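You operate a simulated robot arm through the tools that you are given. There is no shell and no other tool. Be economical: measure what you need, move in short steps, check, and stop when the job is done.

You are at the controls of a simulated two-armed robot. One attempt, no reset.

TASK
Pick up the socket wrench from the top of the drip rack with one hand, pass it to the other hand and put it on the shelf of the drip rack.

Only the result counts: the job must be done as asked and must still hold three seconds after the hand-in. Knocking over, shifting, dropping, spilling or breaking anything else fails it.

THE ROBOT
Two 7-joint arms with two-finger grippers on one trunk, on a base that drives. Base frame: it is fixed to the floor where the robot stands at the start and does not move with it; the origin is under the middle of the robot, x ahead of it, y to its left, z up; the surface under the hand at the start is at about z = 88. Readings come in cm, degrees, newtons and seconds.
The left shoulder is at the start at [8.5, 21.6, 111.7], the right one opposite. With the tool pointing down near the work surface each hand reaches from about 30 to 82 cm from the robot's upright axis, wherever it stands, measured 20 degrees to its own side. Places, roughly: shelf of the drip rack [60, 10, 20]. Payload 3.18 kg a hand.
Tool frame (each hand has its own): the origin (TCP) lies between the finger pads and is the grasp point; the fingertips stand 3 cm ahead of it; z points along the fingers, y is the line along which they close. The gripper opens to 14.4 cm. The gripper's body begins 10.3 cm behind the TCP.
Orientation is that of the tool frame in the base frame, as a unit quaternion [x, y, z, w]. With the fingers straight down and closing along the base's y, the tool's x points along the base's -x, its y along +y and its z along -z.

THE INTERFACE
- The arms move only by the tool arm_command. It takes "left_increments", "right_increments" or both (then of equal length, played together; a hand with none holds still); each is a list of rows, each a list of 7 numbers: the shift along the base's x, y, z in cm, then the turn, a rotation vector about the base's x, y, z in degrees, then the finger opening in cm, from 0 to 14.4. In form: [[x, y, z, wx, wy, wz, grip], ...]. A call has 1 to 20 rows; each row is the pose to reach, as a shift and turn from the pose commanded when the call began. Rows are played at 5 a second. More than 5 cm and 8.6 degrees between two rows, or a gripper value outside its range, and nothing of the call is played. A pose out of reach is approached as far as the arm can. The call stops where the force on the tool passes 40 N (or 10 N more than at its start, if that is more) or the arm is blocked; 0.2 s more then pass. The fingers move at their own pace and stop on an object; they squeeze with about 39 N. The grip force told is the motor's: it shows also when the fingers shut on nothing. Time passes only in rows, and 0.2 s behind the last, so rows that repeat a pose let the fingers close. The reply holds the time, the measured pose of the TCP, the force on the tool along the base axes, the opening and the grip force, in the units named above and with some noise, with the torque about the TCP (base axes, N m) and any sound that the robot's microphone picked up.
- Cameras (640 x 400 px; columns grow to the right, rows downward): "scene" is now at [16.37, 3.45, 128.3]; the picture's right is [0.47, -0.88, 0.00], its down [-0.67, -0.36, -0.65] and it looks along [0.57, 0.30, -0.76] (base axes); focal length 214 px, centre (320, 200). "left" rides on the left gripper at [7.7, -1.6, -14.3] in its tool frame; the picture's right is [0.21, 0.98, 0.00], its down [-0.84, 0.18, -0.51] and it looks along [-0.50, 0.11, 0.86] (tool axes); focal length 218 px, centre (320, 200). "right" rides on the right gripper at [7.6, 1.6, -14.3] in its tool frame; the picture's right is [-0.21, 0.98, 0.00], its down [-0.84, -0.18, -0.51] and it looks along [-0.50, -0.11, 0.86] (tool axes); focal length 218 px, centre (320, 200). There is no depth. A picture from a camera that has moved, and an enlarged one, comes with that camera's place and axes in the base frame and with its lens.
- grab_frame(camera): a new picture of that camera. The clock stands still meanwhile.
- move_column(by): slides the trunk up (or, below 0, down) by that many cm; the arms and the scene camera ride with it, the base frame stays. It gives what a move gives, with no picture.
- drive_base(legs): drives the robot by 1 to 6 legs, each [ahead, left, turn to the left] in cm, cm and degrees, along the robot's own axes; the way and the turn of a leg run together, so that a leg with both is an arc; at most 150 cm and 180 degrees a leg. The arms and the cameras ride along, it lands a little off, and it stops where it bumps. It gives what a move gives.
- head_to(pan, tilt): turns the head with the scene camera to pan (to the left, within 80 degrees either way) and tilt (down, from -29 to 69), counted from straight ahead of the robot. It gives what a move gives.
- enlarge(camera, box): a new picture of the part [left, top, right, bottom] of that camera's present view, enlarged. The clock stands still meanwhile.
- finish_job(): hands the job in; it is judged then, once.

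Work in short steps. Places have to be worked out from the pictures, the camera data and where the tool is seen: move nearer, look again, correct. Check each grasp and each placing, and mend what went wrong. You have 120 turns and 100 pictures in all, those below and enlarged ones among them. Open the grippers and draw the arms clear of the work before you hand the job in, unless the task says otherwise; then end with one line.

The tools are called after "Request:" by a JSON object that holds its "fn" and its "kwargs". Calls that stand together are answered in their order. arm_command: Moves the arms, as the interface text tells. Its arguments: {"type":"object","properties":{"left_increments":{"type":"array"},"right_increments":{"type":"array"}},"required":[]} The other tools are called the same way: move_column (by) slides the trunk up or down; drive_base (legs) drives the base; head_to (pan, tilt) turns the head that bears the scene camera; grab_frame (camera) takes a picture; enlarge (camera, box) takes an enlarged picture of a part of a camera's view; finish_job () hands the job in.

At the start:

```text
clock: 0.0
left_ee_pos: [36.85, 43.55, 116.03]
left_tool_rot: [-0.001, 1.0, 0.001, 0.0]
left_wrist_force: [0.4, 0.5, 0.4]
left_moment: [-0.03, 0.0, -0.02]
left_width: 14.41
left_grip_force: 0.0
right_ee_pos: [34.29, -0.5, 110.74]
right_tool_rot: [0.001, 1.0, 0.001, -0.001]
right_wrist_force: [0.8, -0.6, -0.4]
right_moment: [-0.01, 0.04, -0.01]
right_width: 14.39
right_grip_force: 0.0
trunk travel left (down, up): [-20.0, 16.9]
robot x, y, heading: [-0.04, 0.06, 0.2]
head pan, tilt: [30.8, 53.6]
```

scene: 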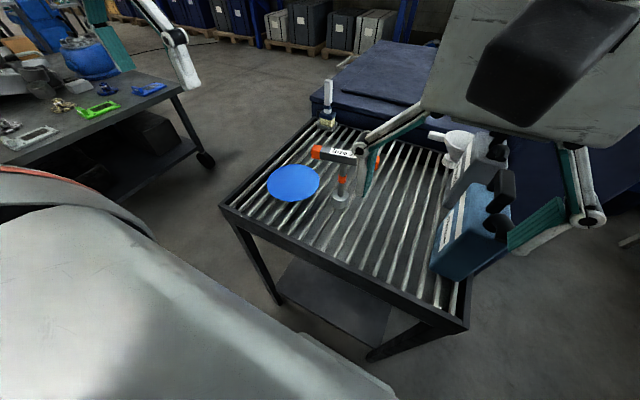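
right: 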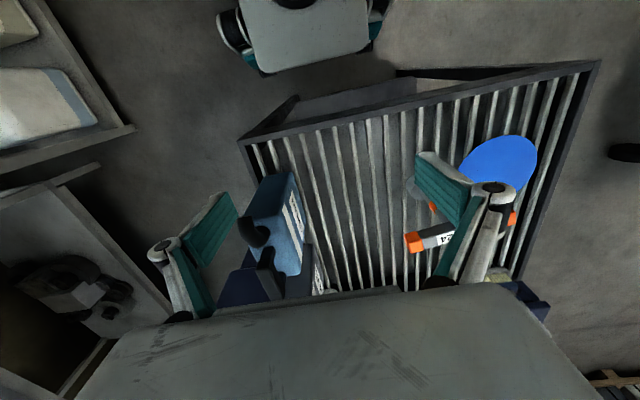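
left: 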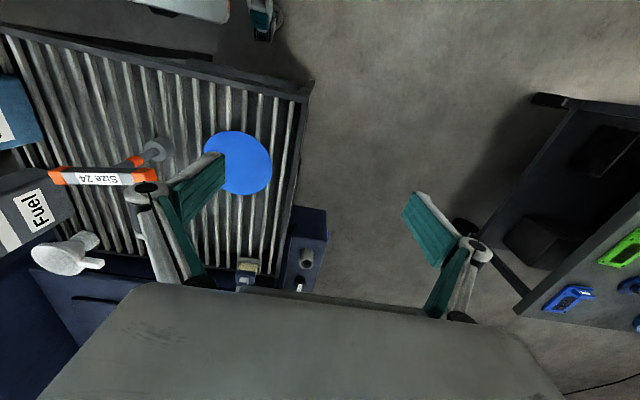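

I'll look closer at the wrench on the rack from the scene camera and the left hand camera.

Request:
{"fn": "enlarge", "kwargs": {"camera": "scene", "box": [220, 70, 520, 360]}}

Request:
{"fn": "enlarge", "kwargs": {"camera": "left", "box": [0, 20, 340, 300]}}

```text
1.38 times, centred on (370, 215) of scene
camera zoom: at [16.37, 3.45, 128.3], right [0.47, -0.88, 0.0], down [-0.67, -0.36, -0.65], along [0.57, 0.3, -0.76], focal length 296 px, centre (251, 179)
```

zoom: 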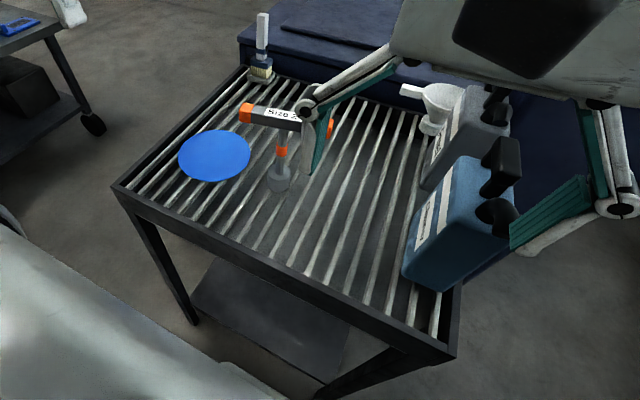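

```text
1.43 times, centred on (170, 160) of left
camera zoom: at [29.16, 41.99, 130.12], right [-0.21, 0.98, 0.0], down [0.84, 0.18, 0.51], along [0.5, 0.11, -0.86], focal length 312 px, centre (534, 257)
```

zoom: 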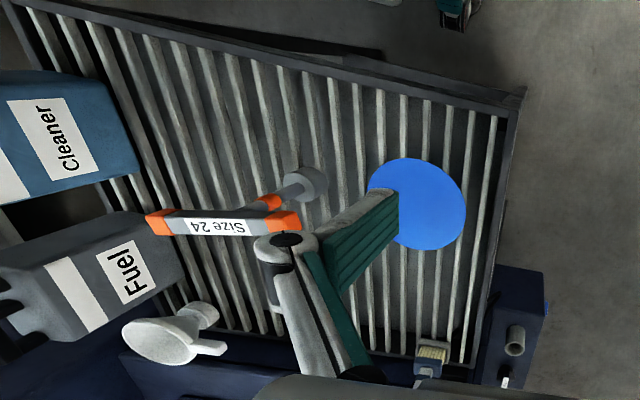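

The T-wrench stands upright on its socket near (47.6, 15.5); its bar is at z≈103 and runs nearly along y from about (49.4, 8.4) to (45.8, 22.6). I move the right hand aside, and bring the left to a tilted pre-grasp beyond the bar's left end.

Request:
{"fn": "arm_command", "kwargs": {"right_increments": [[-1, -2, 1, 0, 0, 0, 14.4], [-2, -4, 2, 0, 0, 0, 14.4], [-3, -6, 3, 0, 0, 0, 14.4], [-4, -8, 4, 0, 0, 0, 14.4], [-4, -10, 5, 0, 0, 0, 14.4], [-4, -12, 6, 0, 0, 0, 14.4], [-4, -14, 7, 0, 0, 0, 14.4], [-4, -16, 7, 0, 0, 0, 14.4], [-4, -18, 7, 0, 0, 0, 14.4], [-4, -18, 7, 0, 0, 0, 14.4], [-4, -18, 7, 0, 0, 0, 14.4]], "left_increments": [[0.7, -1, 0.5, -2.3, -3, -7.3, 12], [1.4, -2, 1, -4.6, -6, -14.7, 10], [2.1, -3.5, 1, -6.9, -8.9, -22, 8], [2.8, -5, 1, -9.2, -11.9, -29.3, 8], [3.5, -6.5, 1, -11.6, -14.9, -36.6, 8], [4.2, -8, 1, -13.9, -17.9, -44, 8], [5, -9.5, 1, -16.2, -20.9, -51.3, 8], [5.8, -11, 0, -18.5, -23.8, -58.6, 8], [6.6, -12.5, -1, -20.8, -26.8, -66, 8], [7.6, -14, -2, -23.1, -29.8, -73.3, 8], [7.6, -14, -2, -23.1, -29.8, -73.3, 8]]}}

```text
clock: 1.2
left_ee_pos: [40.47, 37.16, 116.91]
left_tool_rot: [0.312, 0.936, -0.101, 0.128]
left_wrist_force: [0.7, 0.1, 0.2]
left_moment: [0.01, 0.1, -0.05]
left_width: 8.0
left_grip_force: 0.1
right_ee_pos: [30.9, -10.44, 115.79]
right_tool_rot: [0.003, 1.0, 0.001, 0.011]
right_wrist_force: [0.7, 0.4, 0.7]
right_moment: [0.03, 0.02, -0.02]
right_width: 14.39
right_grip_force: 0.0
trunk travel left (down, up): [-20.0, 16.9]
robot x, y, heading: [-0.54, 0.28, -0.1]
head pan, tilt: [30.8, 53.6]
stopped in row 6 (right hand): the force on the tool passed its limit at 116 N (the readings are from after the stop); the commanded pose is now the measured one
```

The right hand hit something with 116 N and the base shifted slightly. I look before moving anything.

Request:
{"fn": "grab_frame", "kwargs": {"camera": "scene"}}

Request:
{"fn": "grab_frame", "kwargs": {"camera": "right"}}

Request:
{"fn": "grab_frame", "kwargs": {"camera": "left"}}

```text
94 pictures are left
camera scene: at [16.36, 3.28, 128.03], right [0.46, -0.89, 0.0], down [-0.7, -0.36, -0.62], along [0.55, 0.29, -0.79], focal length 214 px, centre (320, 200)
```

scene: 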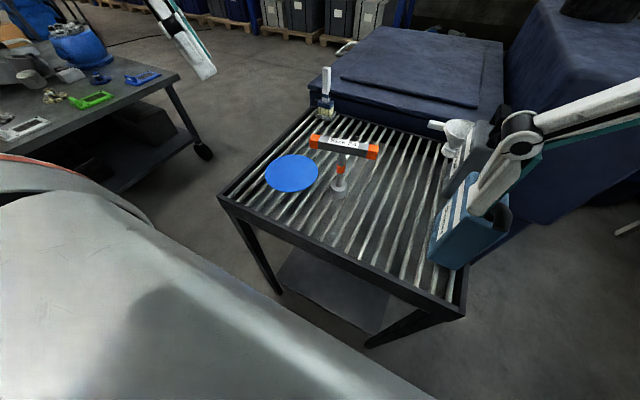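

```text
93 pictures are left
camera right: at [22.83, -8.74, 129.9], right [0.21, 0.98, 0.01], down [0.83, -0.18, 0.53], along [0.51, -0.11, -0.85], focal length 218 px, centre (320, 200)
```

right: 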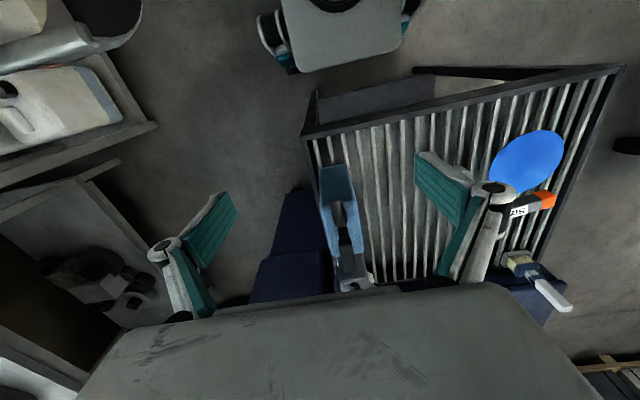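

```text
92 pictures are left
camera left: at [31.09, 43.82, 128.3], right [0.43, 0.88, -0.17], down [0.67, -0.19, 0.71], along [0.6, -0.42, -0.68], focal length 218 px, centre (320, 200)
```

left: 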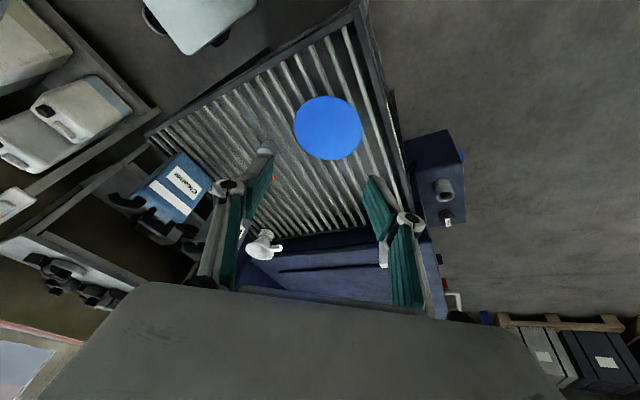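

Nothing on the rack looks disturbed; the right elbow probably met the shelving on the right. I turn the head to see.

Request:
{"fn": "head_to", "kwargs": {"pan": -60, "tilt": 35}}

Request:
{"fn": "grab_frame", "kwargs": {"camera": "scene"}}

```text
clock: 2.9
left_ee_pos: [40.38, 37.16, 116.91]
left_tool_rot: [0.312, 0.936, -0.1, 0.127]
left_wrist_force: [-0.9, -0.2, 0.0]
left_moment: [0.0, 0.01, -0.02]
left_width: 8.0
left_grip_force: 0.0
right_ee_pos: [31.25, -10.62, 115.69]
right_tool_rot: [0.003, 1.0, 0.005, 0.009]
right_wrist_force: [37.7, -89.2, 55.8]
right_moment: [15.95, 11.33, 7.33]
right_width: 14.42
right_grip_force: 0.1
trunk travel left (down, up): [-20.0, 16.9]
robot x, y, heading: [0.07, -0.06, 0.2]
head pan, tilt: [-60.0, 35.0]
```

```text
91 pictures are left
camera scene: at [17.6, 2.53, 129.68], right [0.32, -0.95, 0.0], down [-0.61, -0.21, -0.77], along [0.73, 0.24, -0.64], focal length 214 px, centre (320, 200)
```

scene: 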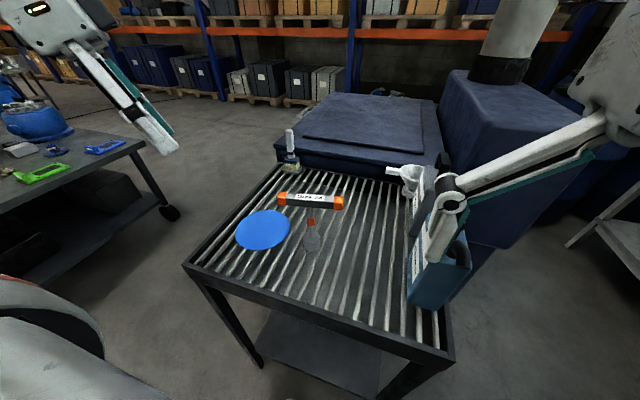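

The head only got partway: the force on the right hand comes from about (24, -14, 136), so its body is pressed against the robot's own head. I move it away along the force direction.

Request:
{"fn": "arm_command", "kwargs": {"right_increments": [[1, -1.5, 1, 0, 0, 0, 14.4], [2, -3, 2, 0, 0, 0, 14.4], [3, -5, 3, 0, 0, 0, 14.4], [4, -7, 3, 0, 0, 0, 14.4]]}}

Request:
{"fn": "grab_frame", "kwargs": {"camera": "scene"}}

```text
clock: 3.9
left_ee_pos: [40.39, 37.04, 117.06]
left_tool_rot: [0.312, 0.936, -0.1, 0.127]
left_wrist_force: [0.1, -0.6, -0.2]
left_moment: [0.01, 0.03, -0.01]
left_width: 7.98
left_grip_force: 0.0
right_ee_pos: [34.99, -17.47, 118.33]
right_tool_rot: [0.005, 1.0, 0.0, 0.01]
right_wrist_force: [0.4, -0.3, 0.6]
right_moment: [-0.02, 0.01, 0.0]
right_width: 14.4
right_grip_force: 0.0
trunk travel left (down, up): [-20.0, 16.9]
robot x, y, heading: [0.22, -0.03, 0.1]
head pan, tilt: [-60.0, 35.0]
```

```text
90 pictures are left
camera scene: at [13.96, -7.87, 130.43], right [-0.87, -0.5, 0.0], down [-0.29, 0.5, -0.82], along [0.41, -0.71, -0.57], focal length 214 px, centre (320, 200)
```

scene: 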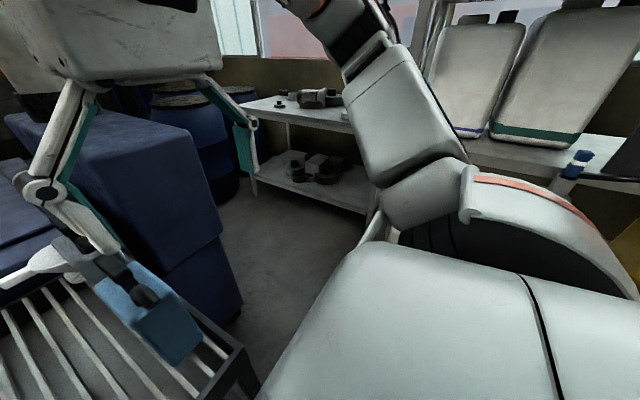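

The contact is gone and the right side is open, so the obstacle was the head itself. I turn the head back to the rack and resume the left approach.

Request:
{"fn": "head_to", "kwargs": {"pan": 15, "tilt": 45}}

Request:
{"fn": "arm_command", "kwargs": {"left_increments": [[1, -2, 0, -2.3, -3, -7.3, 8], [1.5, -3.5, -1, -4.6, -6, -14.7, 8], [2, -5, -1.5, -6.9, -8.9, -22, 8], [3, -6.5, -2, -9.2, -11.9, -29.3, 8], [4, -8, -2.5, -10.5, -13.5, -33.2, 8], [4, -8, -2.5, -10.5, -13.5, -33.2, 8]]}}

Request:
{"fn": "grab_frame", "kwargs": {"camera": "left"}}

Request:
{"fn": "grab_frame", "kwargs": {"camera": "scene"}}

```text
clock: 5.4
left_ee_pos: [40.37, 37.05, 116.94]
left_tool_rot: [0.312, 0.936, -0.1, 0.127]
left_wrist_force: [0.2, -1.2, 0.5]
left_moment: [0.01, 0.02, 0.04]
left_width: 8.01
left_grip_force: 0.0
right_ee_pos: [34.86, -17.35, 118.39]
right_tool_rot: [0.005, 1.0, 0.0, 0.01]
right_wrist_force: [0.4, 0.7, -0.2]
right_moment: [0.01, 0.03, -0.01]
right_width: 14.4
right_grip_force: 0.1
trunk travel left (down, up): [-20.0, 16.9]
robot x, y, heading: [0.17, -0.44, 0.3]
head pan, tilt: [15.0, 45.0]
```

```text
clock: 6.8
left_ee_pos: [44.29, 29.17, 114.41]
left_tool_rot: [0.563, 0.774, -0.178, 0.229]
left_wrist_force: [-0.1, 0.5, 0.7]
left_moment: [-0.02, 0.02, 0.01]
left_width: 8.01
left_grip_force: 0.0
right_ee_pos: [34.88, -17.27, 118.34]
right_tool_rot: [0.005, 1.0, 0.001, 0.01]
right_wrist_force: [-0.2, 0.2, -0.2]
right_moment: [-0.04, -0.02, 0.01]
right_width: 14.39
right_grip_force: 0.0
trunk travel left (down, up): [-20.0, 16.9]
robot x, y, heading: [0.09, -0.14, 0.1]
head pan, tilt: [15.0, 45.0]
```

```text
89 pictures are left
camera left: at [38.53, 42.3, 121.98], right [0.88, 0.46, -0.13], down [0.31, -0.34, 0.89], along [0.36, -0.82, -0.44], focal length 218 px, centre (320, 200)
```

left: 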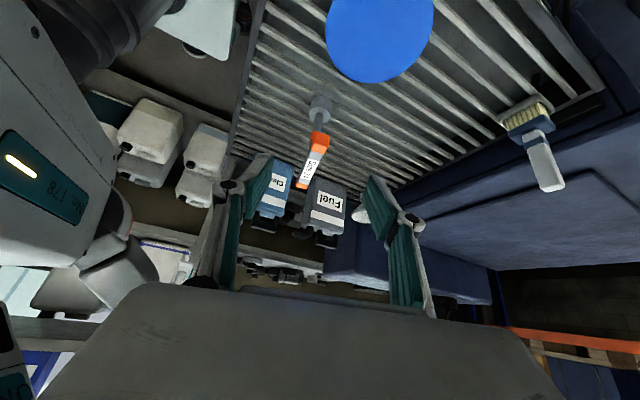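

```text
88 pictures are left
camera scene: at [17.37, 1.96, 128.97], right [0.26, -0.97, 0.0], down [-0.68, -0.18, -0.71], along [0.68, 0.18, -0.71], focal length 214 px, centre (320, 200)
```

scene: 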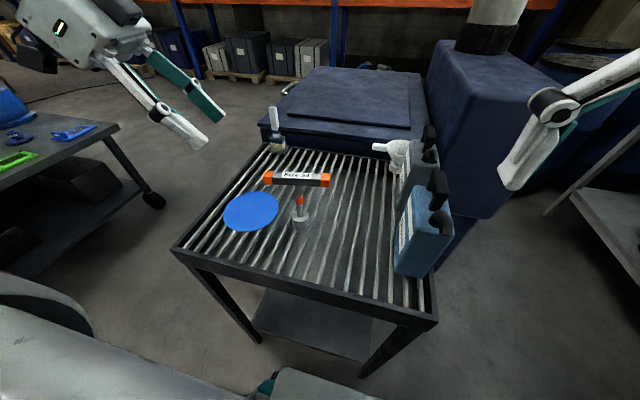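

Triangulating from both views puts the bar's left end at about (46.6, 21, 101.8) and the right end at (48.9, 8.7). I go down along the tool axis to a grasp point 2 cm inside the left end, stopping a bit short to check.

Request:
{"fn": "arm_command", "kwargs": {"left_increments": [[0.6, -1.8, 0, 0, 0, -5, 7], [1.1, -3.6, -2.8, 0, 0, -5, 7], [1.6, -5.6, -5.6, 0, 0, -5, 7], [2.1, -7.4, -8.2, 0, 0, -5, 7], [2.1, -7.4, -8.2, 0, 0, -5, 7]]}}

Request:
{"fn": "grab_frame", "kwargs": {"camera": "left"}}

Request:
{"fn": "grab_frame", "kwargs": {"camera": "scene"}}

```text
clock: 8.0
left_ee_pos: [46.57, 21.77, 106.1]
left_tool_rot: [0.596, 0.749, -0.189, 0.221]
left_wrist_force: [1.0, 0.3, 0.1]
left_moment: [-0.02, 0.0, 0.01]
left_width: 7.0
left_grip_force: 0.0
right_ee_pos: [34.98, -17.43, 118.41]
right_tool_rot: [0.005, 1.0, 0.0, 0.01]
right_wrist_force: [0.5, -0.3, 0.3]
right_moment: [0.0, -0.01, -0.01]
right_width: 14.38
right_grip_force: 0.1
trunk travel left (down, up): [-20.0, 16.9]
robot x, y, heading: [0.24, 0.07, -0.1]
head pan, tilt: [15.0, 45.0]
```

```text
87 pictures are left
camera left: at [42.02, 35.22, 113.74], right [0.91, 0.38, -0.14], down [0.28, -0.36, 0.89], along [0.29, -0.85, -0.44], focal length 218 px, centre (320, 200)
```

left: 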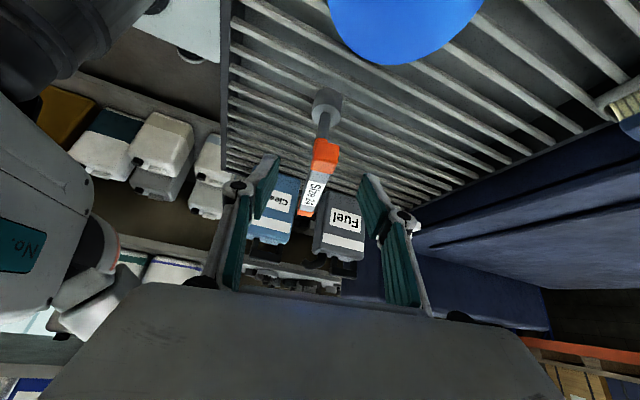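

```text
86 pictures are left
camera scene: at [17.36, 1.95, 128.97], right [0.26, -0.97, 0.0], down [-0.68, -0.18, -0.71], along [0.68, 0.18, -0.71], focal length 214 px, centre (320, 200)
```

scene: 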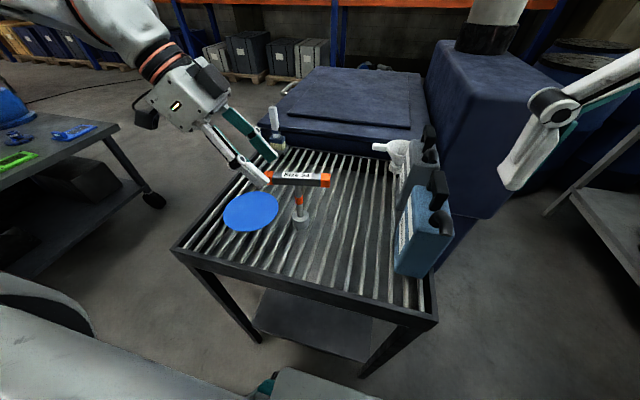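

The bar is centred between the fingers, with its end at about (46.5, 21.4, 101.8). I make the final advance and close.

Request:
{"fn": "arm_command", "kwargs": {"left_increments": [[0.2, -1.2, -2.2, 0, 0, 0, 7], [0.4, -2.6, -4.4, 0, 0, 0, 7], [0.4, -2.6, -4.4, 0, 0, 0, 7]]}}

Request:
{"fn": "grab_frame", "kwargs": {"camera": "left"}}

Request:
{"fn": "enlarge", "kwargs": {"camera": "scene", "box": [170, 80, 370, 260]}}

```text
clock: 8.8
left_ee_pos: [46.9, 19.2, 101.79]
left_tool_rot: [0.595, 0.749, -0.189, 0.221]
left_wrist_force: [-0.3, -0.9, -0.2]
left_moment: [-0.02, -0.03, 0.0]
left_width: 7.01
left_grip_force: 0.1
right_ee_pos: [34.91, -17.37, 118.38]
right_tool_rot: [0.005, 1.0, 0.0, 0.011]
right_wrist_force: [-0.3, 0.3, -0.2]
right_moment: [0.03, 0.01, -0.01]
right_width: 14.38
right_grip_force: 0.0
trunk travel left (down, up): [-20.0, 16.9]
robot x, y, heading: [-0.06, -0.2, -0.2]
head pan, tilt: [15.0, 45.0]
```

```text
85 pictures are left
camera left: at [42.24, 32.72, 109.32], right [0.91, 0.38, -0.14], down [0.28, -0.36, 0.89], along [0.29, -0.85, -0.44], focal length 218 px, centre (320, 200)
```

left: 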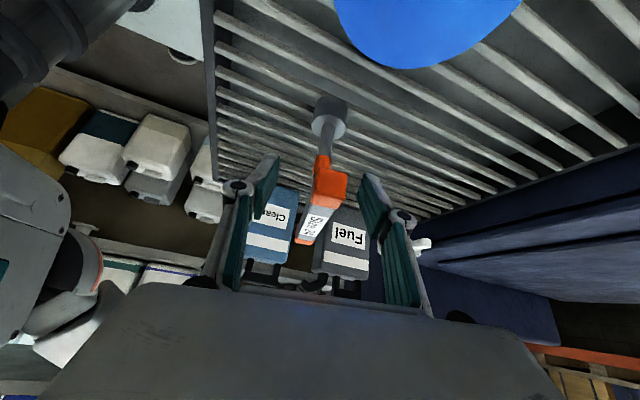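

```text
2.22 times, centred on (270, 170) of scene
camera zoom: at [17.37, 1.95, 128.97], right [0.26, -0.97, 0.0], down [-0.68, -0.18, -0.71], along [0.68, 0.18, -0.71], focal length 477 px, centre (431, 267)
```

zoom: 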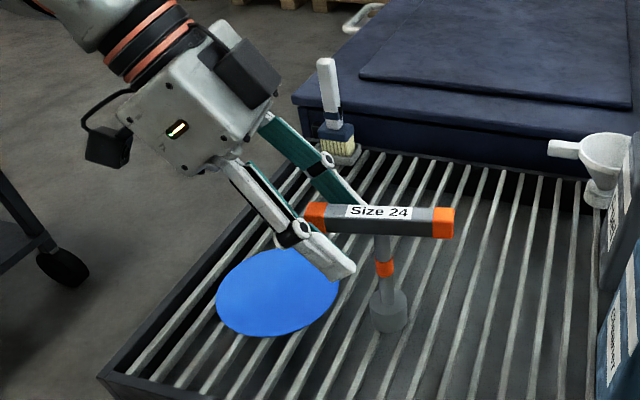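

The bar sits about 0.8 cm to the +x side of the finger centre, so I centre first and then close with small holds.

Request:
{"fn": "arm_command", "kwargs": {"left_increments": [[0.75, 0.15, 0, 0, 0, 0, 6], [0.75, 0.15, 0, 0, 0, 0, 4.5], [0.75, 0.15, 0, 0, 0, 0, 3.5], [0.75, 0.15, 0, 0, 0, 0, 3.0], [0.75, 0.15, 0, 0, 0, 0, 2.5], [0.75, 0.15, 0, 0, 0, 0, 1.5], [0.75, 0.15, 0, 0, 0, 0, 0.5], [0.75, 0.15, 0, 0, 0, 0, 0]]}}

Request:
{"fn": "enlarge", "kwargs": {"camera": "scene", "box": [170, 80, 370, 260]}}

```text
clock: 10.6
left_ee_pos: [47.57, 19.18, 101.78]
left_tool_rot: [0.596, 0.749, -0.189, 0.221]
left_wrist_force: [-1.0, -0.7, 0.5]
left_moment: [-0.03, 0.08, -0.03]
left_width: 1.86
left_grip_force: 38.9
right_ee_pos: [35.03, -17.58, 118.2]
right_tool_rot: [0.005, 1.0, 0.0, 0.01]
right_wrist_force: [-0.2, -0.1, -1.1]
right_moment: [0.01, 0.01, 0.0]
right_width: 14.41
right_grip_force: 0.1
trunk travel left (down, up): [-20.0, 16.9]
robot x, y, heading: [-0.02, -0.31, 0.1]
head pan, tilt: [15.0, 45.0]
```

```text
2.22 times, centred on (270, 170) of scene
camera zoom: at [17.39, 1.92, 128.96], right [0.26, -0.97, 0.0], down [-0.68, -0.18, -0.71], along [0.68, 0.18, -0.71], focal length 477 px, centre (431, 267)
```

zoom: 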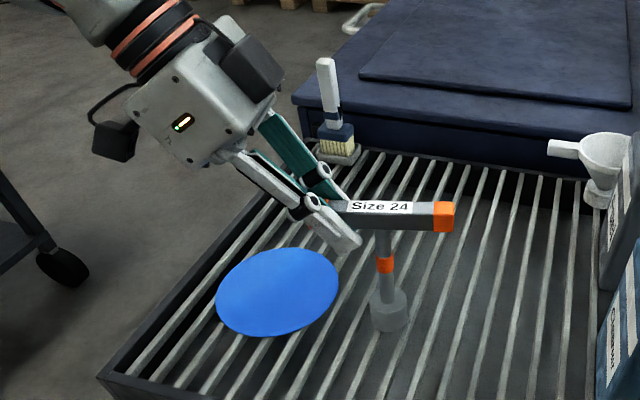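

The grip holds at 1.86 cm with 39 N. I lift straight up.

Request:
{"fn": "arm_command", "kwargs": {"left_increments": [[0, 0, 2, 0, 0, 0, 0], [0, 0, 5, 0, 0, 0, 0], [0, 0, 8, 0, 0, 0, 0], [0, 0, 12, 0, 0, 0, 0], [0, 0, 16, 0, 0, 0, 0], [0, 0, 18, 0, 0, 0, 0]]}}

Request:
{"fn": "grab_frame", "kwargs": {"camera": "scene"}}

```text
clock: 12.0
left_ee_pos: [47.72, 19.34, 119.93]
left_tool_rot: [0.595, 0.749, -0.189, 0.221]
left_wrist_force: [0.3, 0.1, -3.1]
left_moment: [0.15, 0.06, 0.03]
left_width: 1.84
left_grip_force: 39.0
right_ee_pos: [34.88, -17.38, 118.3]
right_tool_rot: [0.005, 1.0, 0.0, 0.011]
right_wrist_force: [1.2, 0.2, -0.5]
right_moment: [0.01, 0.01, 0.02]
right_width: 14.42
right_grip_force: 0.0
trunk travel left (down, up): [-20.0, 16.9]
robot x, y, heading: [-0.05, 0.51, -0.0]
head pan, tilt: [15.0, 45.0]
```

```text
82 pictures are left
camera scene: at [17.41, 1.92, 128.96], right [0.26, -0.97, 0.0], down [-0.68, -0.18, -0.71], along [0.68, 0.18, -0.71], focal length 214 px, centre (320, 200)
```

scene: 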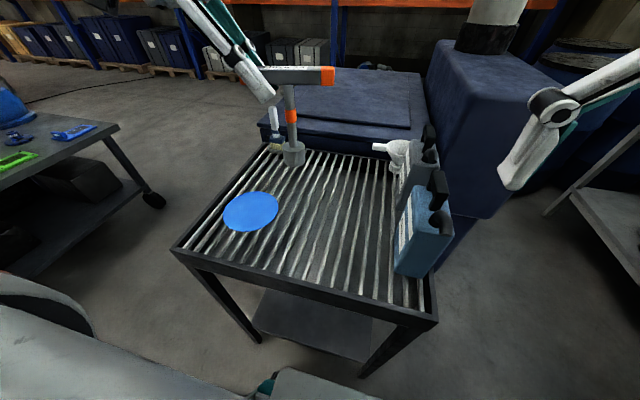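

Lifted cleanly and level, weight about 3 N. I back the robot away from the rack so the hand-over happens over free floor.

Request:
{"fn": "drive_base", "kwargs": {"legs": [[-30, 0, 0]]}}

Request:
{"fn": "grab_frame", "kwargs": {"camera": "scene"}}

```text
clock: 14.0
left_ee_pos: [17.85, 19.33, 119.82]
left_tool_rot: [0.594, 0.751, -0.188, 0.221]
left_wrist_force: [0.8, -0.8, -2.5]
left_moment: [0.13, -0.03, 0.05]
left_width: 1.85
left_grip_force: 39.2
right_ee_pos: [5.4, -17.28, 118.28]
right_tool_rot: [0.003, 1.0, 0.0, 0.011]
right_wrist_force: [0.5, -0.5, -0.6]
right_moment: [0.05, 0.01, -0.01]
right_width: 14.43
right_grip_force: 0.1
trunk travel left (down, up): [-20.0, 16.9]
robot x, y, heading: [-29.48, 0.03, 0.3]
head pan, tilt: [15.0, 45.0]
```

```text
81 pictures are left
camera scene: at [-12.22, 1.95, 128.95], right [0.26, -0.96, 0.0], down [-0.68, -0.19, -0.71], along [0.68, 0.19, -0.71], focal length 214 px, centre (320, 200)
```

scene: 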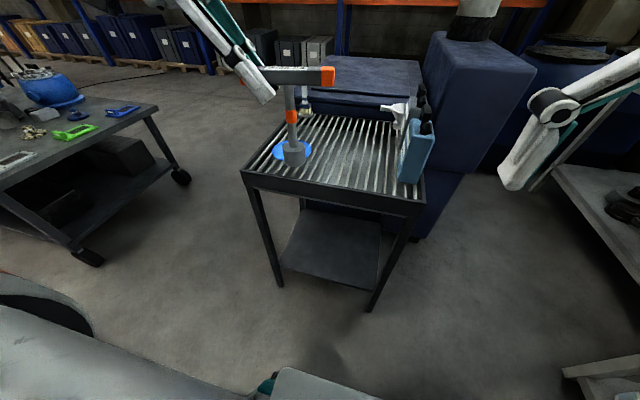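

The robot is clear. I extend the left hand with the wrench forward a bit and turn the right hand to fingers-forward (yaw 35° left, pitched 25° down).

Request:
{"fn": "arm_command", "kwargs": {"left_increments": [[1, 0, 0, 0, 0, 0, 0], [2, 0, 0, 0, 0, 0, 0], [3, 0, 0, 0, 0, 0, 0], [4, 0, 0, 0, 0, 0, 0], [5, 0, 0, 0, 0, 0, 0], [6, 0, 0, 0, 0, 0, 0], [7, 0, 0, 0, 0, 0, 0], [8, 0, 0, 0, 0, 0, 0], [9, 0, 0, 0, 0, 0, 0], [9, 0, 0, 0, 0, 0, 0]], "right_increments": [[2, 0, -1, 2.2, -7, 3.5, 12], [4, 0, -2, 4.4, -14, 6.9, 10], [6, 0, -3, 6.6, -21, 10.4, 8], [8, 0, -4, 8.8, -28, 13.9, 7], [9, 1, -5, 11, -34.9, 17.3, 6], [10, 2, -6, 13.2, -41.9, 20.8, 6], [10, 3, -6, 15.4, -48.9, 24.3, 6], [10, 4, -6, 17.6, -55.9, 27.7, 6], [10, 4, -6, 19.8, -62.9, 31.2, 6], [10, 4, -6, 19.8, -62.9, 31.2, 6]]}}

Request:
{"fn": "grab_frame", "kwargs": {"camera": "scene"}}

Request:
{"fn": "grab_frame", "kwargs": {"camera": "right"}}

```text
clock: 16.2
left_ee_pos: [26.8, 19.62, 120.1]
left_tool_rot: [0.594, 0.75, -0.188, 0.222]
left_wrist_force: [0.5, 0.4, -3.2]
left_moment: [0.13, 0.02, -0.02]
left_width: 1.83
left_grip_force: 38.9
right_ee_pos: [21.42, -12.69, 116.19]
right_tool_rot: [-0.251, 0.799, 0.166, 0.521]
right_wrist_force: [0.5, 0.1, 0.3]
right_moment: [0.0, -0.01, -0.02]
right_width: 6.0
right_grip_force: 0.1
right hand out of reach, approached as far as the arm can: row 7, 8, 9, 10
trunk travel left (down, up): [-20.0, 16.9]
robot x, y, heading: [-29.44, -0.32, 0.2]
head pan, tilt: [15.0, 45.0]
```

```text
80 pictures are left
camera scene: at [-12.23, 2.01, 128.97], right [0.26, -0.96, 0.0], down [-0.68, -0.19, -0.71], along [0.68, 0.19, -0.71], focal length 214 px, centre (320, 200)
```

scene: 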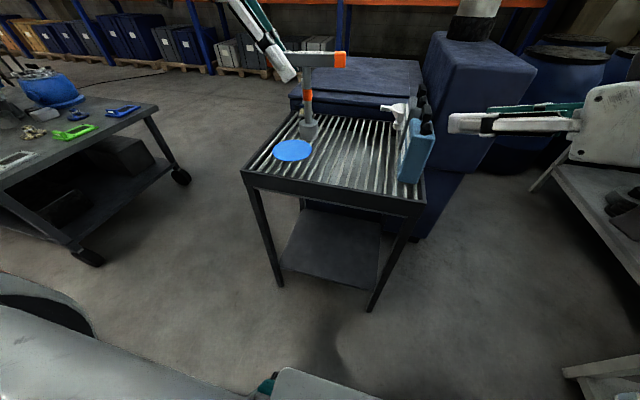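

```text
79 pictures are left
camera right: at [7.09, -20.53, 115.01], right [-0.49, 0.85, 0.19], down [0.0, -0.22, 0.98], along [0.87, 0.48, 0.11], focal length 218 px, centre (320, 200)
```

right: 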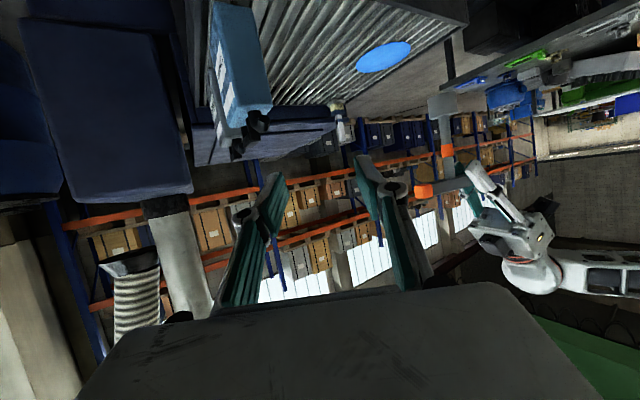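

The right hand has the wanted orientation at (21.4, -12.7, 116.2). The stem's orange collar triangulates to about (27.6, 15.4, 114.7). I move the right hand part of the way to the left to see how commands track.

Request:
{"fn": "arm_command", "kwargs": {"right_increments": [[0, 2, 0, 0, 0, 0, 6], [0, 5, 0, 0, 0, 0, 6], [0, 8, 0, 0, 0, 0, 6], [0, 10, 0, 0, 0, 0, 6], [0, 10, 0, 0, 0, 0, 6]]}}

```text
clock: 17.4
left_ee_pos: [26.88, 19.48, 120.04]
left_tool_rot: [0.593, 0.751, -0.189, 0.222]
left_wrist_force: [-0.3, 0.1, -3.2]
left_moment: [0.14, 0.02, 0.0]
left_width: 1.85
left_grip_force: 39.2
right_ee_pos: [21.25, -2.82, 116.33]
right_tool_rot: [-0.251, 0.799, 0.166, 0.52]
right_wrist_force: [-0.3, -0.5, 0.4]
right_moment: [-0.01, -0.01, 0.0]
right_width: 5.99
right_grip_force: 0.0
trunk travel left (down, up): [-20.0, 16.9]
robot x, y, heading: [-29.49, -0.23, 0.0]
head pan, tilt: [15.0, 45.0]
```

Tracking is from the measured pose. I go on to the pre-grasp 10 cm short of the stem.

Request:
{"fn": "arm_command", "kwargs": {"right_increments": [[0, 3, 0.5, 0, 0, 0, 6], [-0.5, 6, 1, 0, 0, 0, 6], [-0.8, 9, 1.5, 0, 0, 0, 6], [-1.1, 12.5, 1.6, 0, 0, 0, 6], [-1.1, 12.5, 1.6, 0, 0, 0, 6]]}}

Request:
{"fn": "grab_frame", "kwargs": {"camera": "right"}}

Request:
{"fn": "grab_frame", "kwargs": {"camera": "scene"}}

```text
clock: 18.6
left_ee_pos: [26.95, 19.27, 120.07]
left_tool_rot: [0.593, 0.751, -0.188, 0.221]
left_wrist_force: [-0.1, -1.0, -2.1]
left_moment: [0.16, 0.05, 0.02]
left_width: 1.85
left_grip_force: 39.0
right_ee_pos: [20.23, 9.82, 117.83]
right_tool_rot: [-0.249, 0.8, 0.165, 0.52]
right_wrist_force: [0.3, -0.8, -0.9]
right_moment: [-0.04, -0.01, 0.04]
right_width: 6.01
right_grip_force: 0.1
trunk travel left (down, up): [-20.0, 16.9]
robot x, y, heading: [-29.39, 0.08, 0.3]
head pan, tilt: [15.0, 45.0]
```

```text
78 pictures are left
camera right: at [5.89, 1.97, 116.75], right [-0.49, 0.85, 0.2], down [0.0, -0.22, 0.97], along [0.87, 0.48, 0.11], focal length 218 px, centre (320, 200)
```

right: 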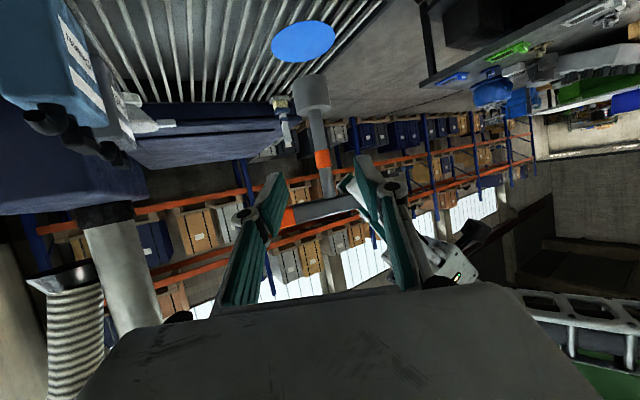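

```text
77 pictures are left
camera scene: at [-12.16, 1.85, 128.95], right [0.26, -0.96, 0.0], down [-0.68, -0.19, -0.71], along [0.68, 0.19, -0.71], focal length 214 px, centre (320, 200)
```

scene: 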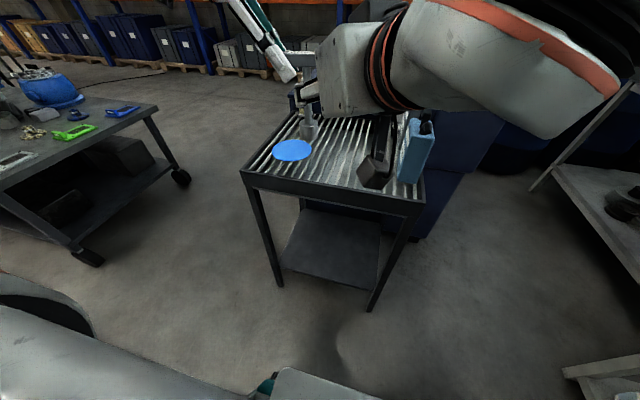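

The collar again works out at about (27.5, 15.2, 115), centred ahead of the fingers. I advance along the tool axis to the stem, just below the collar middle.

Request:
{"fn": "arm_command", "kwargs": {"right_increments": [[1.5, 1.1, -1.4, 0, 0, 0, 5.5], [3, 2.3, -2.4, 0, 0, 0, 5], [4.5, 3.4, -3.0, 0, 0, 0, 5], [6, 4.5, -3.6, 0, 0, 0, 5], [7.2, 5.5, -4.0, 0, 0, 0, 5], [7.2, 5.5, -4.0, 0, 0, 0, 5]]}}

Request:
{"fn": "grab_frame", "kwargs": {"camera": "right"}}

Request:
{"fn": "enlarge", "kwargs": {"camera": "scene", "box": [220, 20, 420, 160]}}

```text
clock: 20.0
left_ee_pos: [26.93, 19.39, 120.09]
left_tool_rot: [0.594, 0.751, -0.188, 0.22]
left_wrist_force: [0.4, 0.0, -3.2]
left_moment: [0.14, 0.01, 0.02]
left_width: 1.83
left_grip_force: 38.4
right_ee_pos: [27.38, 15.43, 113.79]
right_tool_rot: [-0.25, 0.799, 0.165, 0.521]
right_wrist_force: [0.1, 0.8, -0.4]
right_moment: [0.0, -0.03, -0.02]
right_width: 4.99
right_grip_force: 0.0
trunk travel left (down, up): [-20.0, 16.9]
robot x, y, heading: [-29.75, 0.05, 0.3]
head pan, tilt: [15.0, 45.0]
```

```text
76 pictures are left
camera right: at [13.04, 7.52, 112.74], right [-0.49, 0.85, 0.19], down [0.0, -0.22, 0.98], along [0.87, 0.48, 0.11], focal length 218 px, centre (320, 200)
```

right: 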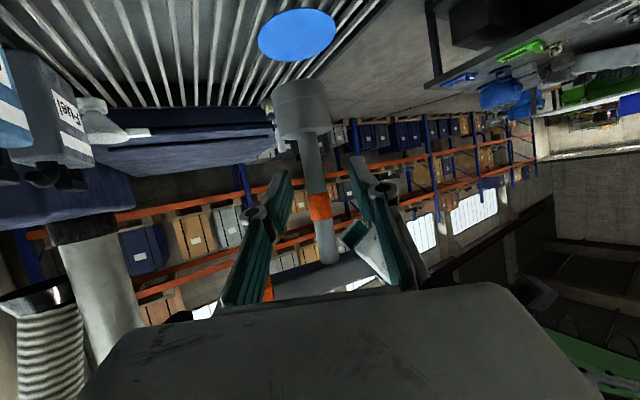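

```text
2.86 times, centred on (320, 90) of scene
camera zoom: at [-12.19, 1.93, 128.96], right [0.26, -0.96, 0.0], down [-0.68, -0.19, -0.71], along [0.68, 0.19, -0.71], focal length 613 px, centre (320, 514)
```

zoom: 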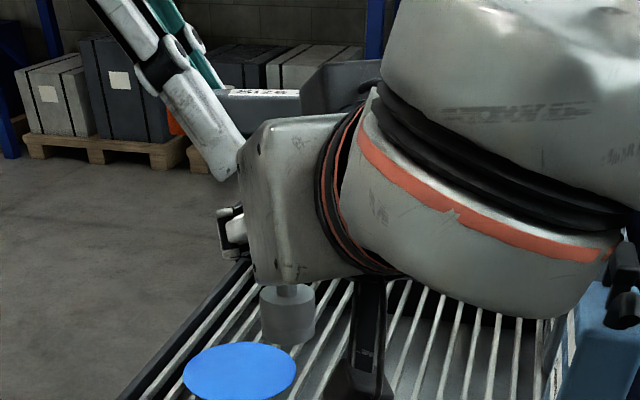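

The stem stands between the right fingers at the grasp point, so I close the right gripper while the left holds.

Request:
{"fn": "arm_command", "kwargs": {"right_increments": [[0, 0, 0, 0, 0, 0, 4], [0, 0, 0, 0, 0, 0, 3], [0, 0, 0, 0, 0, 0, 2], [0, 0, 0, 0, 0, 0, 1.3], [0, 0, 0, 0, 0, 0, 0.5], [0, 0, 0, 0, 0, 0, 0], [0, 0, 0, 0, 0, 0, 0]]}}

Request:
{"fn": "grab_frame", "kwargs": {"camera": "right"}}

```text
clock: 21.6
left_ee_pos: [26.91, 19.52, 119.96]
left_tool_rot: [0.593, 0.751, -0.189, 0.221]
left_wrist_force: [-8.3, 11.8, -0.2]
left_moment: [0.48, 0.25, -0.23]
left_width: 1.84
left_grip_force: 39.4
right_ee_pos: [27.48, 15.3, 113.87]
right_tool_rot: [-0.249, 0.801, 0.164, 0.52]
right_wrist_force: [8.6, -10.3, 0.5]
right_moment: [0.21, 0.39, -0.1]
right_width: 1.26
right_grip_force: 39.0
trunk travel left (down, up): [-20.0, 16.9]
robot x, y, heading: [-29.62, -0.07, 0.2]
head pan, tilt: [15.0, 45.0]
```

```text
74 pictures are left
camera right: at [13.12, 7.47, 112.73], right [-0.49, 0.85, 0.2], down [0.0, -0.22, 0.97], along [0.87, 0.48, 0.1], focal length 218 px, centre (320, 200)
```

right: 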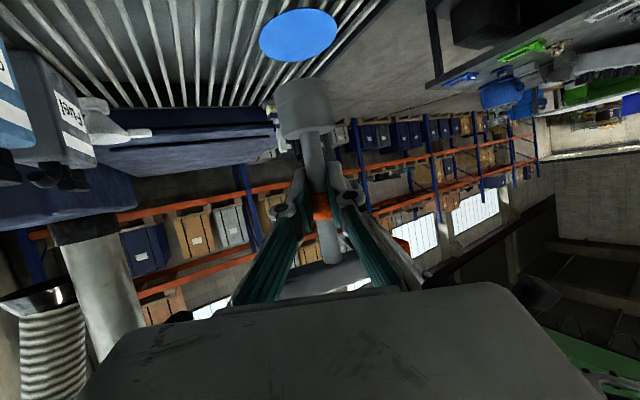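

Both hands hold the wrench (right opening 1.26 cm, 39 N). I open the left and draw it back along its axis.

Request:
{"fn": "arm_command", "kwargs": {"left_increments": [[0, 0, 0, 0, 0, 0, 3], [0, 0, 0, 0, 0, 0, 5], [0, 0, 0, 0, 0, 0, 5], [-0.4, 1.4, 2.1, 0, 0, 0, 5], [-0.8, 3.3, 4.5, 0, 0, 0, 5], [-1.4, 6, 7.5, 0, 0, 0, 5], [-2, 10, 9.5, 0, 0, 0, 5], [-2, 14, 10, 0, 0, 0, 5], [-2, 18, 10, 0, 0, 0, 5]]}}

Request:
{"fn": "grab_frame", "kwargs": {"camera": "right"}}

Request:
{"fn": "grab_frame", "kwargs": {"camera": "left"}}

```text
clock: 23.6
left_ee_pos: [24.95, 37.76, 129.76]
left_tool_rot: [0.594, 0.75, -0.188, 0.221]
left_wrist_force: [-0.2, -0.1, -0.3]
left_moment: [-0.01, 0.0, 0.01]
left_width: 4.99
left_grip_force: 0.1
right_ee_pos: [27.31, 15.49, 113.85]
right_tool_rot: [-0.25, 0.8, 0.165, 0.521]
right_wrist_force: [-0.6, 0.0, -0.2]
right_moment: [-0.01, 0.01, -0.01]
right_width: 1.23
right_grip_force: 38.7
trunk travel left (down, up): [-20.0, 16.9]
robot x, y, heading: [-29.76, 0.25, 0.3]
head pan, tilt: [15.0, 45.0]
```

```text
73 pictures are left
camera right: at [13.04, 7.6, 112.72], right [-0.49, 0.85, 0.19], down [0.0, -0.22, 0.98], along [0.87, 0.48, 0.11], focal length 218 px, centre (320, 200)
```

right: 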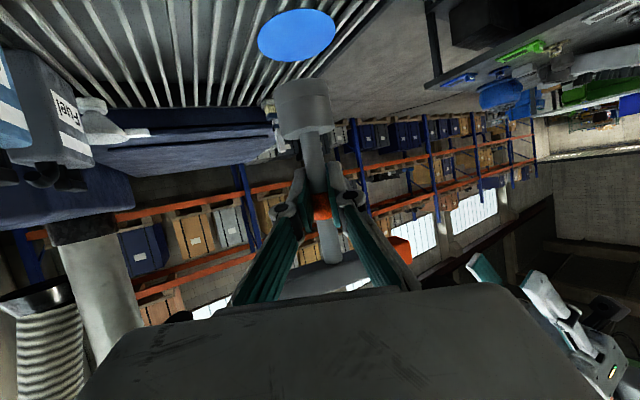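

```text
72 pictures are left
camera left: at [20.29, 51.25, 137.35], right [0.91, 0.39, -0.14], down [0.29, -0.36, 0.89], along [0.29, -0.85, -0.44], focal length 218 px, centre (320, 200)
```

left: 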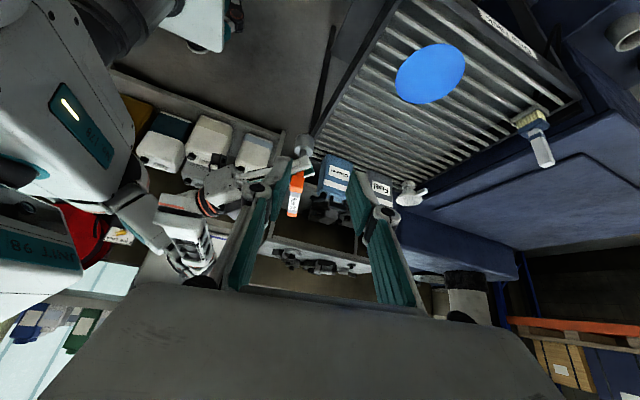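

The right hand alone now holds the wrench. I back off a little more and shift left to get room for lowering the arm in front of the rack.

Request:
{"fn": "drive_base", "kwargs": {"legs": [[-8, 5, 0]]}}

Request:
{"fn": "arm_command", "kwargs": {"left_increments": [[-2, 1, 0, 0, 0, 0, 5], [-5, 2, 0, 0, 0, 0, 5], [-8, 3, 0, 0, 0, 0, 5], [-10, 4, 0, 0, 0, 0, 5], [-10, 4, 0, 0, 0, 0, 5]], "right_increments": [[0, -1, -4, 0, 0, 0, 0], [0, -2, -8, 0, 0, 0, 0], [0, -3, -12, 0, 0, 0, 0], [0, -4, -16, 0, 0, 0, 0], [0, -4, -16, 0, 0, 0, 0]]}}

Request:
{"fn": "grab_frame", "kwargs": {"camera": "scene"}}

```text
clock: 24.7
left_ee_pos: [16.93, 42.53, 129.81]
left_tool_rot: [0.594, 0.75, -0.189, 0.222]
left_wrist_force: [-0.5, 1.1, -0.3]
left_moment: [-0.03, 0.0, 0.01]
left_width: 5.0
left_grip_force: 0.1
right_ee_pos: [19.34, 20.32, 113.88]
right_tool_rot: [-0.25, 0.8, 0.165, 0.521]
right_wrist_force: [-0.1, -0.1, -3.6]
right_moment: [0.0, -0.02, -0.04]
right_width: 1.23
right_grip_force: 39.2
trunk travel left (down, up): [-20.0, 16.9]
robot x, y, heading: [-37.65, 5.09, 0.1]
head pan, tilt: [15.0, 45.0]
```

```text
clock: 25.9
left_ee_pos: [6.9, 46.36, 129.9]
left_tool_rot: [0.593, 0.751, -0.188, 0.22]
left_wrist_force: [0.4, 0.1, 0.0]
left_moment: [0.0, -0.02, 0.02]
left_width: 5.01
left_grip_force: 0.1
right_ee_pos: [19.42, 18.07, 104.82]
right_tool_rot: [-0.249, 0.8, 0.165, 0.521]
right_wrist_force: [-0.7, 0.6, -2.8]
right_moment: [0.01, 0.01, 0.02]
right_width: 1.22
right_grip_force: 39.3
right hand out of reach, approached as far as the arm can: row 3, 4, 5
trunk travel left (down, up): [-20.0, 16.9]
robot x, y, heading: [-37.85, 5.13, 0.1]
head pan, tilt: [15.0, 45.0]
```

```text
71 pictures are left
camera scene: at [-20.13, 6.85, 128.95], right [0.26, -0.97, 0.0], down [-0.68, -0.18, -0.71], along [0.68, 0.18, -0.71], focal length 214 px, centre (320, 200)
```

scene: 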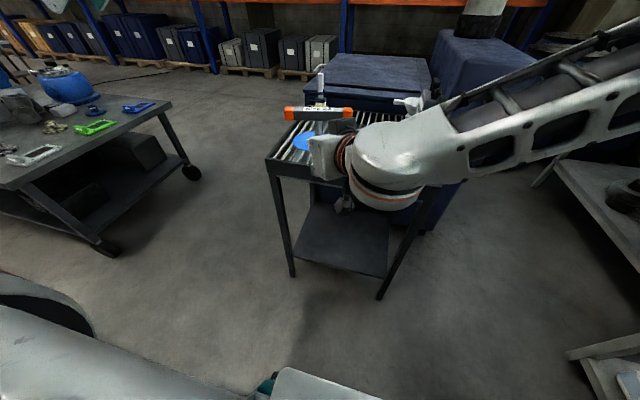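

The arm hits a joint limit with this shallow pitch. I pitch the tool further down (to about 57°) and test how low it reaches.

Request:
{"fn": "arm_command", "kwargs": {"right_increments": [[0, 0, 0, -4.6, 6.6, 0, 0], [0, 0, 0, -9.2, 13.1, 0, 0], [0, 0, 0, -13.8, 19.7, 0, 0], [0, 0, 0, -18.4, 26.2, 0, 0], [0, 0, -4, -18.4, 26.2, 0, 0], [0, 0, -8, -18.4, 26.2, 0, 0], [0, 0, -12, -18.4, 26.2, 0, 0], [0, 0, -16, -18.4, 26.2, 0, 0], [0, 0, -20, -18.4, 26.2, 0, 0], [0, 0, -24, -18.4, 26.2, 0, 0], [0, 0, -28, -18.4, 26.2, 0, 0], [0, 0, -28, -18.4, 26.2, 0, 0]]}}

Request:
{"fn": "grab_frame", "kwargs": {"camera": "scene"}}

```text
clock: 28.5
left_ee_pos: [6.91, 46.29, 129.76]
left_tool_rot: [0.595, 0.75, -0.188, 0.221]
left_wrist_force: [-0.2, 0.1, -0.5]
left_moment: [0.04, -0.02, 0.05]
left_width: 5.01
left_grip_force: 0.0
right_ee_pos: [19.02, 17.99, 77.09]
right_tool_rot: [-0.285, 0.912, 0.088, 0.28]
right_wrist_force: [1.0, 0.4, -2.4]
right_moment: [0.01, 0.0, 0.01]
right_width: 1.22
right_grip_force: 39.3
trunk travel left (down, up): [-20.0, 16.9]
robot x, y, heading: [-37.59, 5.17, 0.1]
head pan, tilt: [15.0, 45.0]
```

```text
70 pictures are left
camera scene: at [-20.21, 6.86, 128.98], right [0.26, -0.97, 0.0], down [-0.68, -0.18, -0.71], along [0.68, 0.19, -0.71], focal length 214 px, centre (320, 200)
```

scene: 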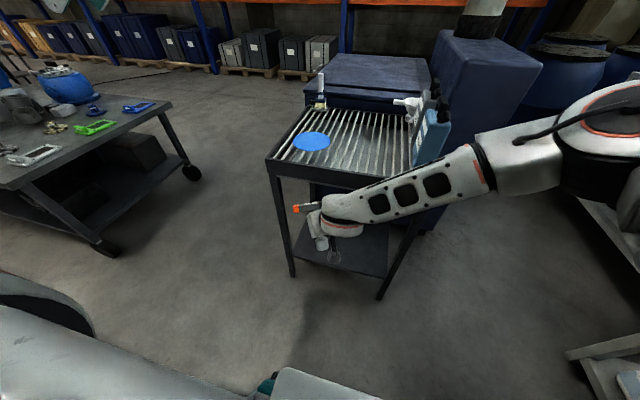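

Lower pitch works. I go to tool straight down (stem then nearly lying, a gentle lay-down for the shelf) and continue lowering in front of the rack.

Request:
{"fn": "arm_command", "kwargs": {"right_increments": [[0, 0, 0, -4.6, 6.6, 0, 0], [0, 0, 0, -9.2, 13.1, 0, 0], [0, 0, 0, -13.8, 19.7, 0, 0], [0, 0, 0, -18.4, 26.2, 0, 0], [0, 0, -4, -18.4, 26.2, 0, 0], [0, 0, -8, -18.4, 26.2, 0, 0], [0, 0, -12, -18.4, 26.2, 0, 0], [0, 0, -16, -18.4, 26.2, 0, 0], [0, 0, -20, -18.4, 26.2, 0, 0], [0, 0, -24, -18.4, 26.2, 0, 0], [0, 0, -24, -18.4, 26.2, 0, 0]]}}

Request:
{"fn": "head_to", "kwargs": {"pan": -20, "tilt": 45}}

Request:
{"fn": "grab_frame", "kwargs": {"camera": "scene"}}

Request:
{"fn": "grab_frame", "kwargs": {"camera": "right"}}

```text
clock: 31.1
left_ee_pos: [7.13, 46.2, 129.97]
left_tool_rot: [0.595, 0.75, -0.188, 0.221]
left_wrist_force: [0.7, -0.8, 0.9]
left_moment: [0.0, 0.0, 0.0]
left_width: 4.98
left_grip_force: 0.0
right_ee_pos: [22.65, 11.65, 54.72]
right_tool_rot: [-0.257, 0.966, -0.007, 0.034]
right_wrist_force: [0.0, -0.3, -3.5]
right_moment: [-0.01, 0.01, 0.0]
right_width: 1.25
right_grip_force: 39.1
right hand out of reach, approached as far as the arm can: row 9, 10, 11
trunk travel left (down, up): [-20.0, 16.9]
robot x, y, heading: [-37.56, 4.93, 0.1]
head pan, tilt: [15.0, 45.0]
stopped in row 11 (right hand): the arm was blocked; the commanded pose is now the measured one
```

```text
clock: 32.1
left_ee_pos: [6.89, 46.38, 129.88]
left_tool_rot: [0.595, 0.75, -0.189, 0.22]
left_wrist_force: [1.4, -0.4, 0.5]
left_moment: [-0.05, -0.01, 0.0]
left_width: 4.99
left_grip_force: 0.0
right_ee_pos: [22.68, 11.59, 54.5]
right_tool_rot: [-0.258, 0.965, -0.009, 0.033]
right_wrist_force: [-0.5, 0.0, -3.6]
right_moment: [0.04, 0.02, 0.03]
right_width: 1.25
right_grip_force: 38.5
trunk travel left (down, up): [-20.0, 16.9]
robot x, y, heading: [-37.17, 4.59, 0.2]
head pan, tilt: [-20.0, 45.0]
```

```text
69 pictures are left
camera scene: at [-20.34, 1.99, 128.96], right [-0.34, -0.94, 0.0], down [-0.67, 0.24, -0.71], along [0.67, -0.24, -0.71], focal length 214 px, centre (320, 200)
```

scene: 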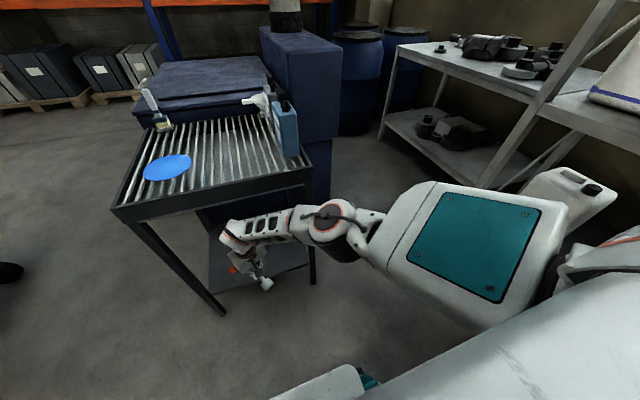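

```text
68 pictures are left
camera right: at [14.11, 9.3, 68.36], right [-0.31, 0.95, -0.02], down [0.78, 0.27, 0.56], along [0.54, 0.16, -0.83], focal length 218 px, centre (320, 200)
```

right: 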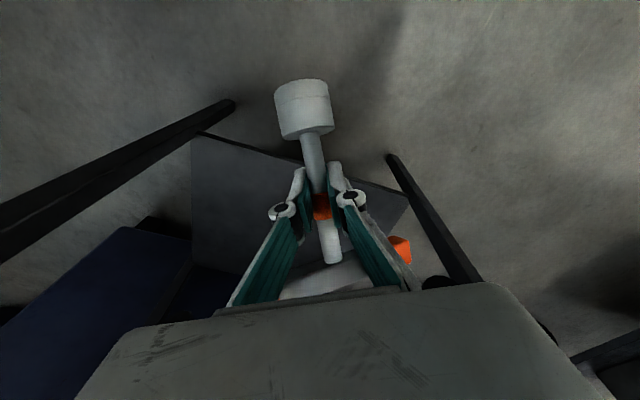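

The arm is nearly stretched out with the tool down. I lower the column 20 cm and bring the hand closer to the robot, still in front of the rack.

Request:
{"fn": "move_column", "kwargs": {"by": -20}}

Request:
{"fn": "arm_command", "kwargs": {"right_increments": [[-3, 0, 0, 0, 0, 0, 0], [-6, 0, 0, 0, 0, 0, 0], [-9, 0, 0, 0, 0, 0, 0], [-12, 0, 0, 0, 0, 0, 0], [-12, 0, -3, 0, 0, 0, 0], [-12, 0, -6, 0, 0, 0, 0], [-12, 0, -9, 0, 0, 0, 0], [-12, 0, -9, 0, 0, 0, 0]]}}

Request:
{"fn": "grab_frame", "kwargs": {"camera": "scene"}}

```text
clock: 34.3
left_ee_pos: [6.9, 46.42, 109.94]
left_tool_rot: [0.594, 0.749, -0.189, 0.222]
left_wrist_force: [-0.6, 0.7, 0.0]
left_moment: [0.05, -0.01, -0.01]
left_width: 4.99
left_grip_force: 0.0
right_ee_pos: [21.14, 8.52, 31.58]
right_tool_rot: [-0.264, 0.964, -0.038, 0.016]
right_wrist_force: [-0.3, 0.0, -2.6]
right_moment: [0.03, 0.0, 0.04]
right_width: 1.26
right_grip_force: 39.0
trunk travel left (down, up): [0.0, 36.9]
robot x, y, heading: [-37.38, 5.1, 0.3]
head pan, tilt: [-20.0, 45.0]
```

```text
clock: 36.3
left_ee_pos: [6.93, 46.32, 109.88]
left_tool_rot: [0.595, 0.75, -0.189, 0.221]
left_wrist_force: [-0.4, -0.6, -0.1]
left_moment: [0.04, -0.02, -0.02]
left_width: 4.99
left_grip_force: 0.0
right_ee_pos: [11.06, 10.05, 24.69]
right_tool_rot: [-0.243, 0.97, -0.017, 0.027]
right_wrist_force: [0.4, -0.5, -3.5]
right_moment: [0.05, -0.04, -0.02]
right_width: 1.25
right_grip_force: 39.3
trunk travel left (down, up): [0.0, 36.9]
robot x, y, heading: [-37.97, 4.74, 0.2]
head pan, tilt: [-20.0, 45.0]
stopped in row 8 (right hand): the arm was blocked; the commanded pose is now the measured one
```

```text
67 pictures are left
camera scene: at [-0.93, 2.01, 104.34], right [-0.34, -0.94, 0.0], down [-0.67, 0.24, -0.71], along [0.66, -0.24, -0.71], focal length 214 px, centre (320, 200)
```

scene: 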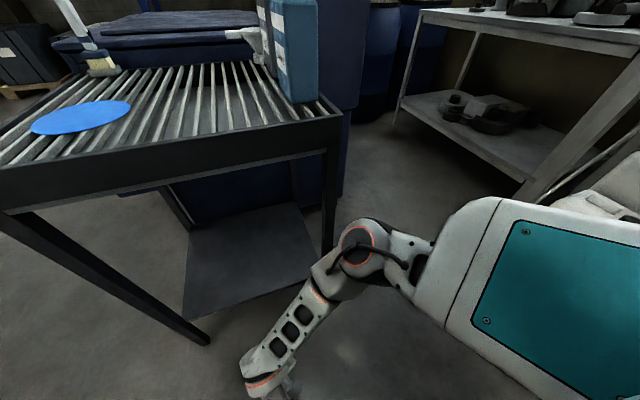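

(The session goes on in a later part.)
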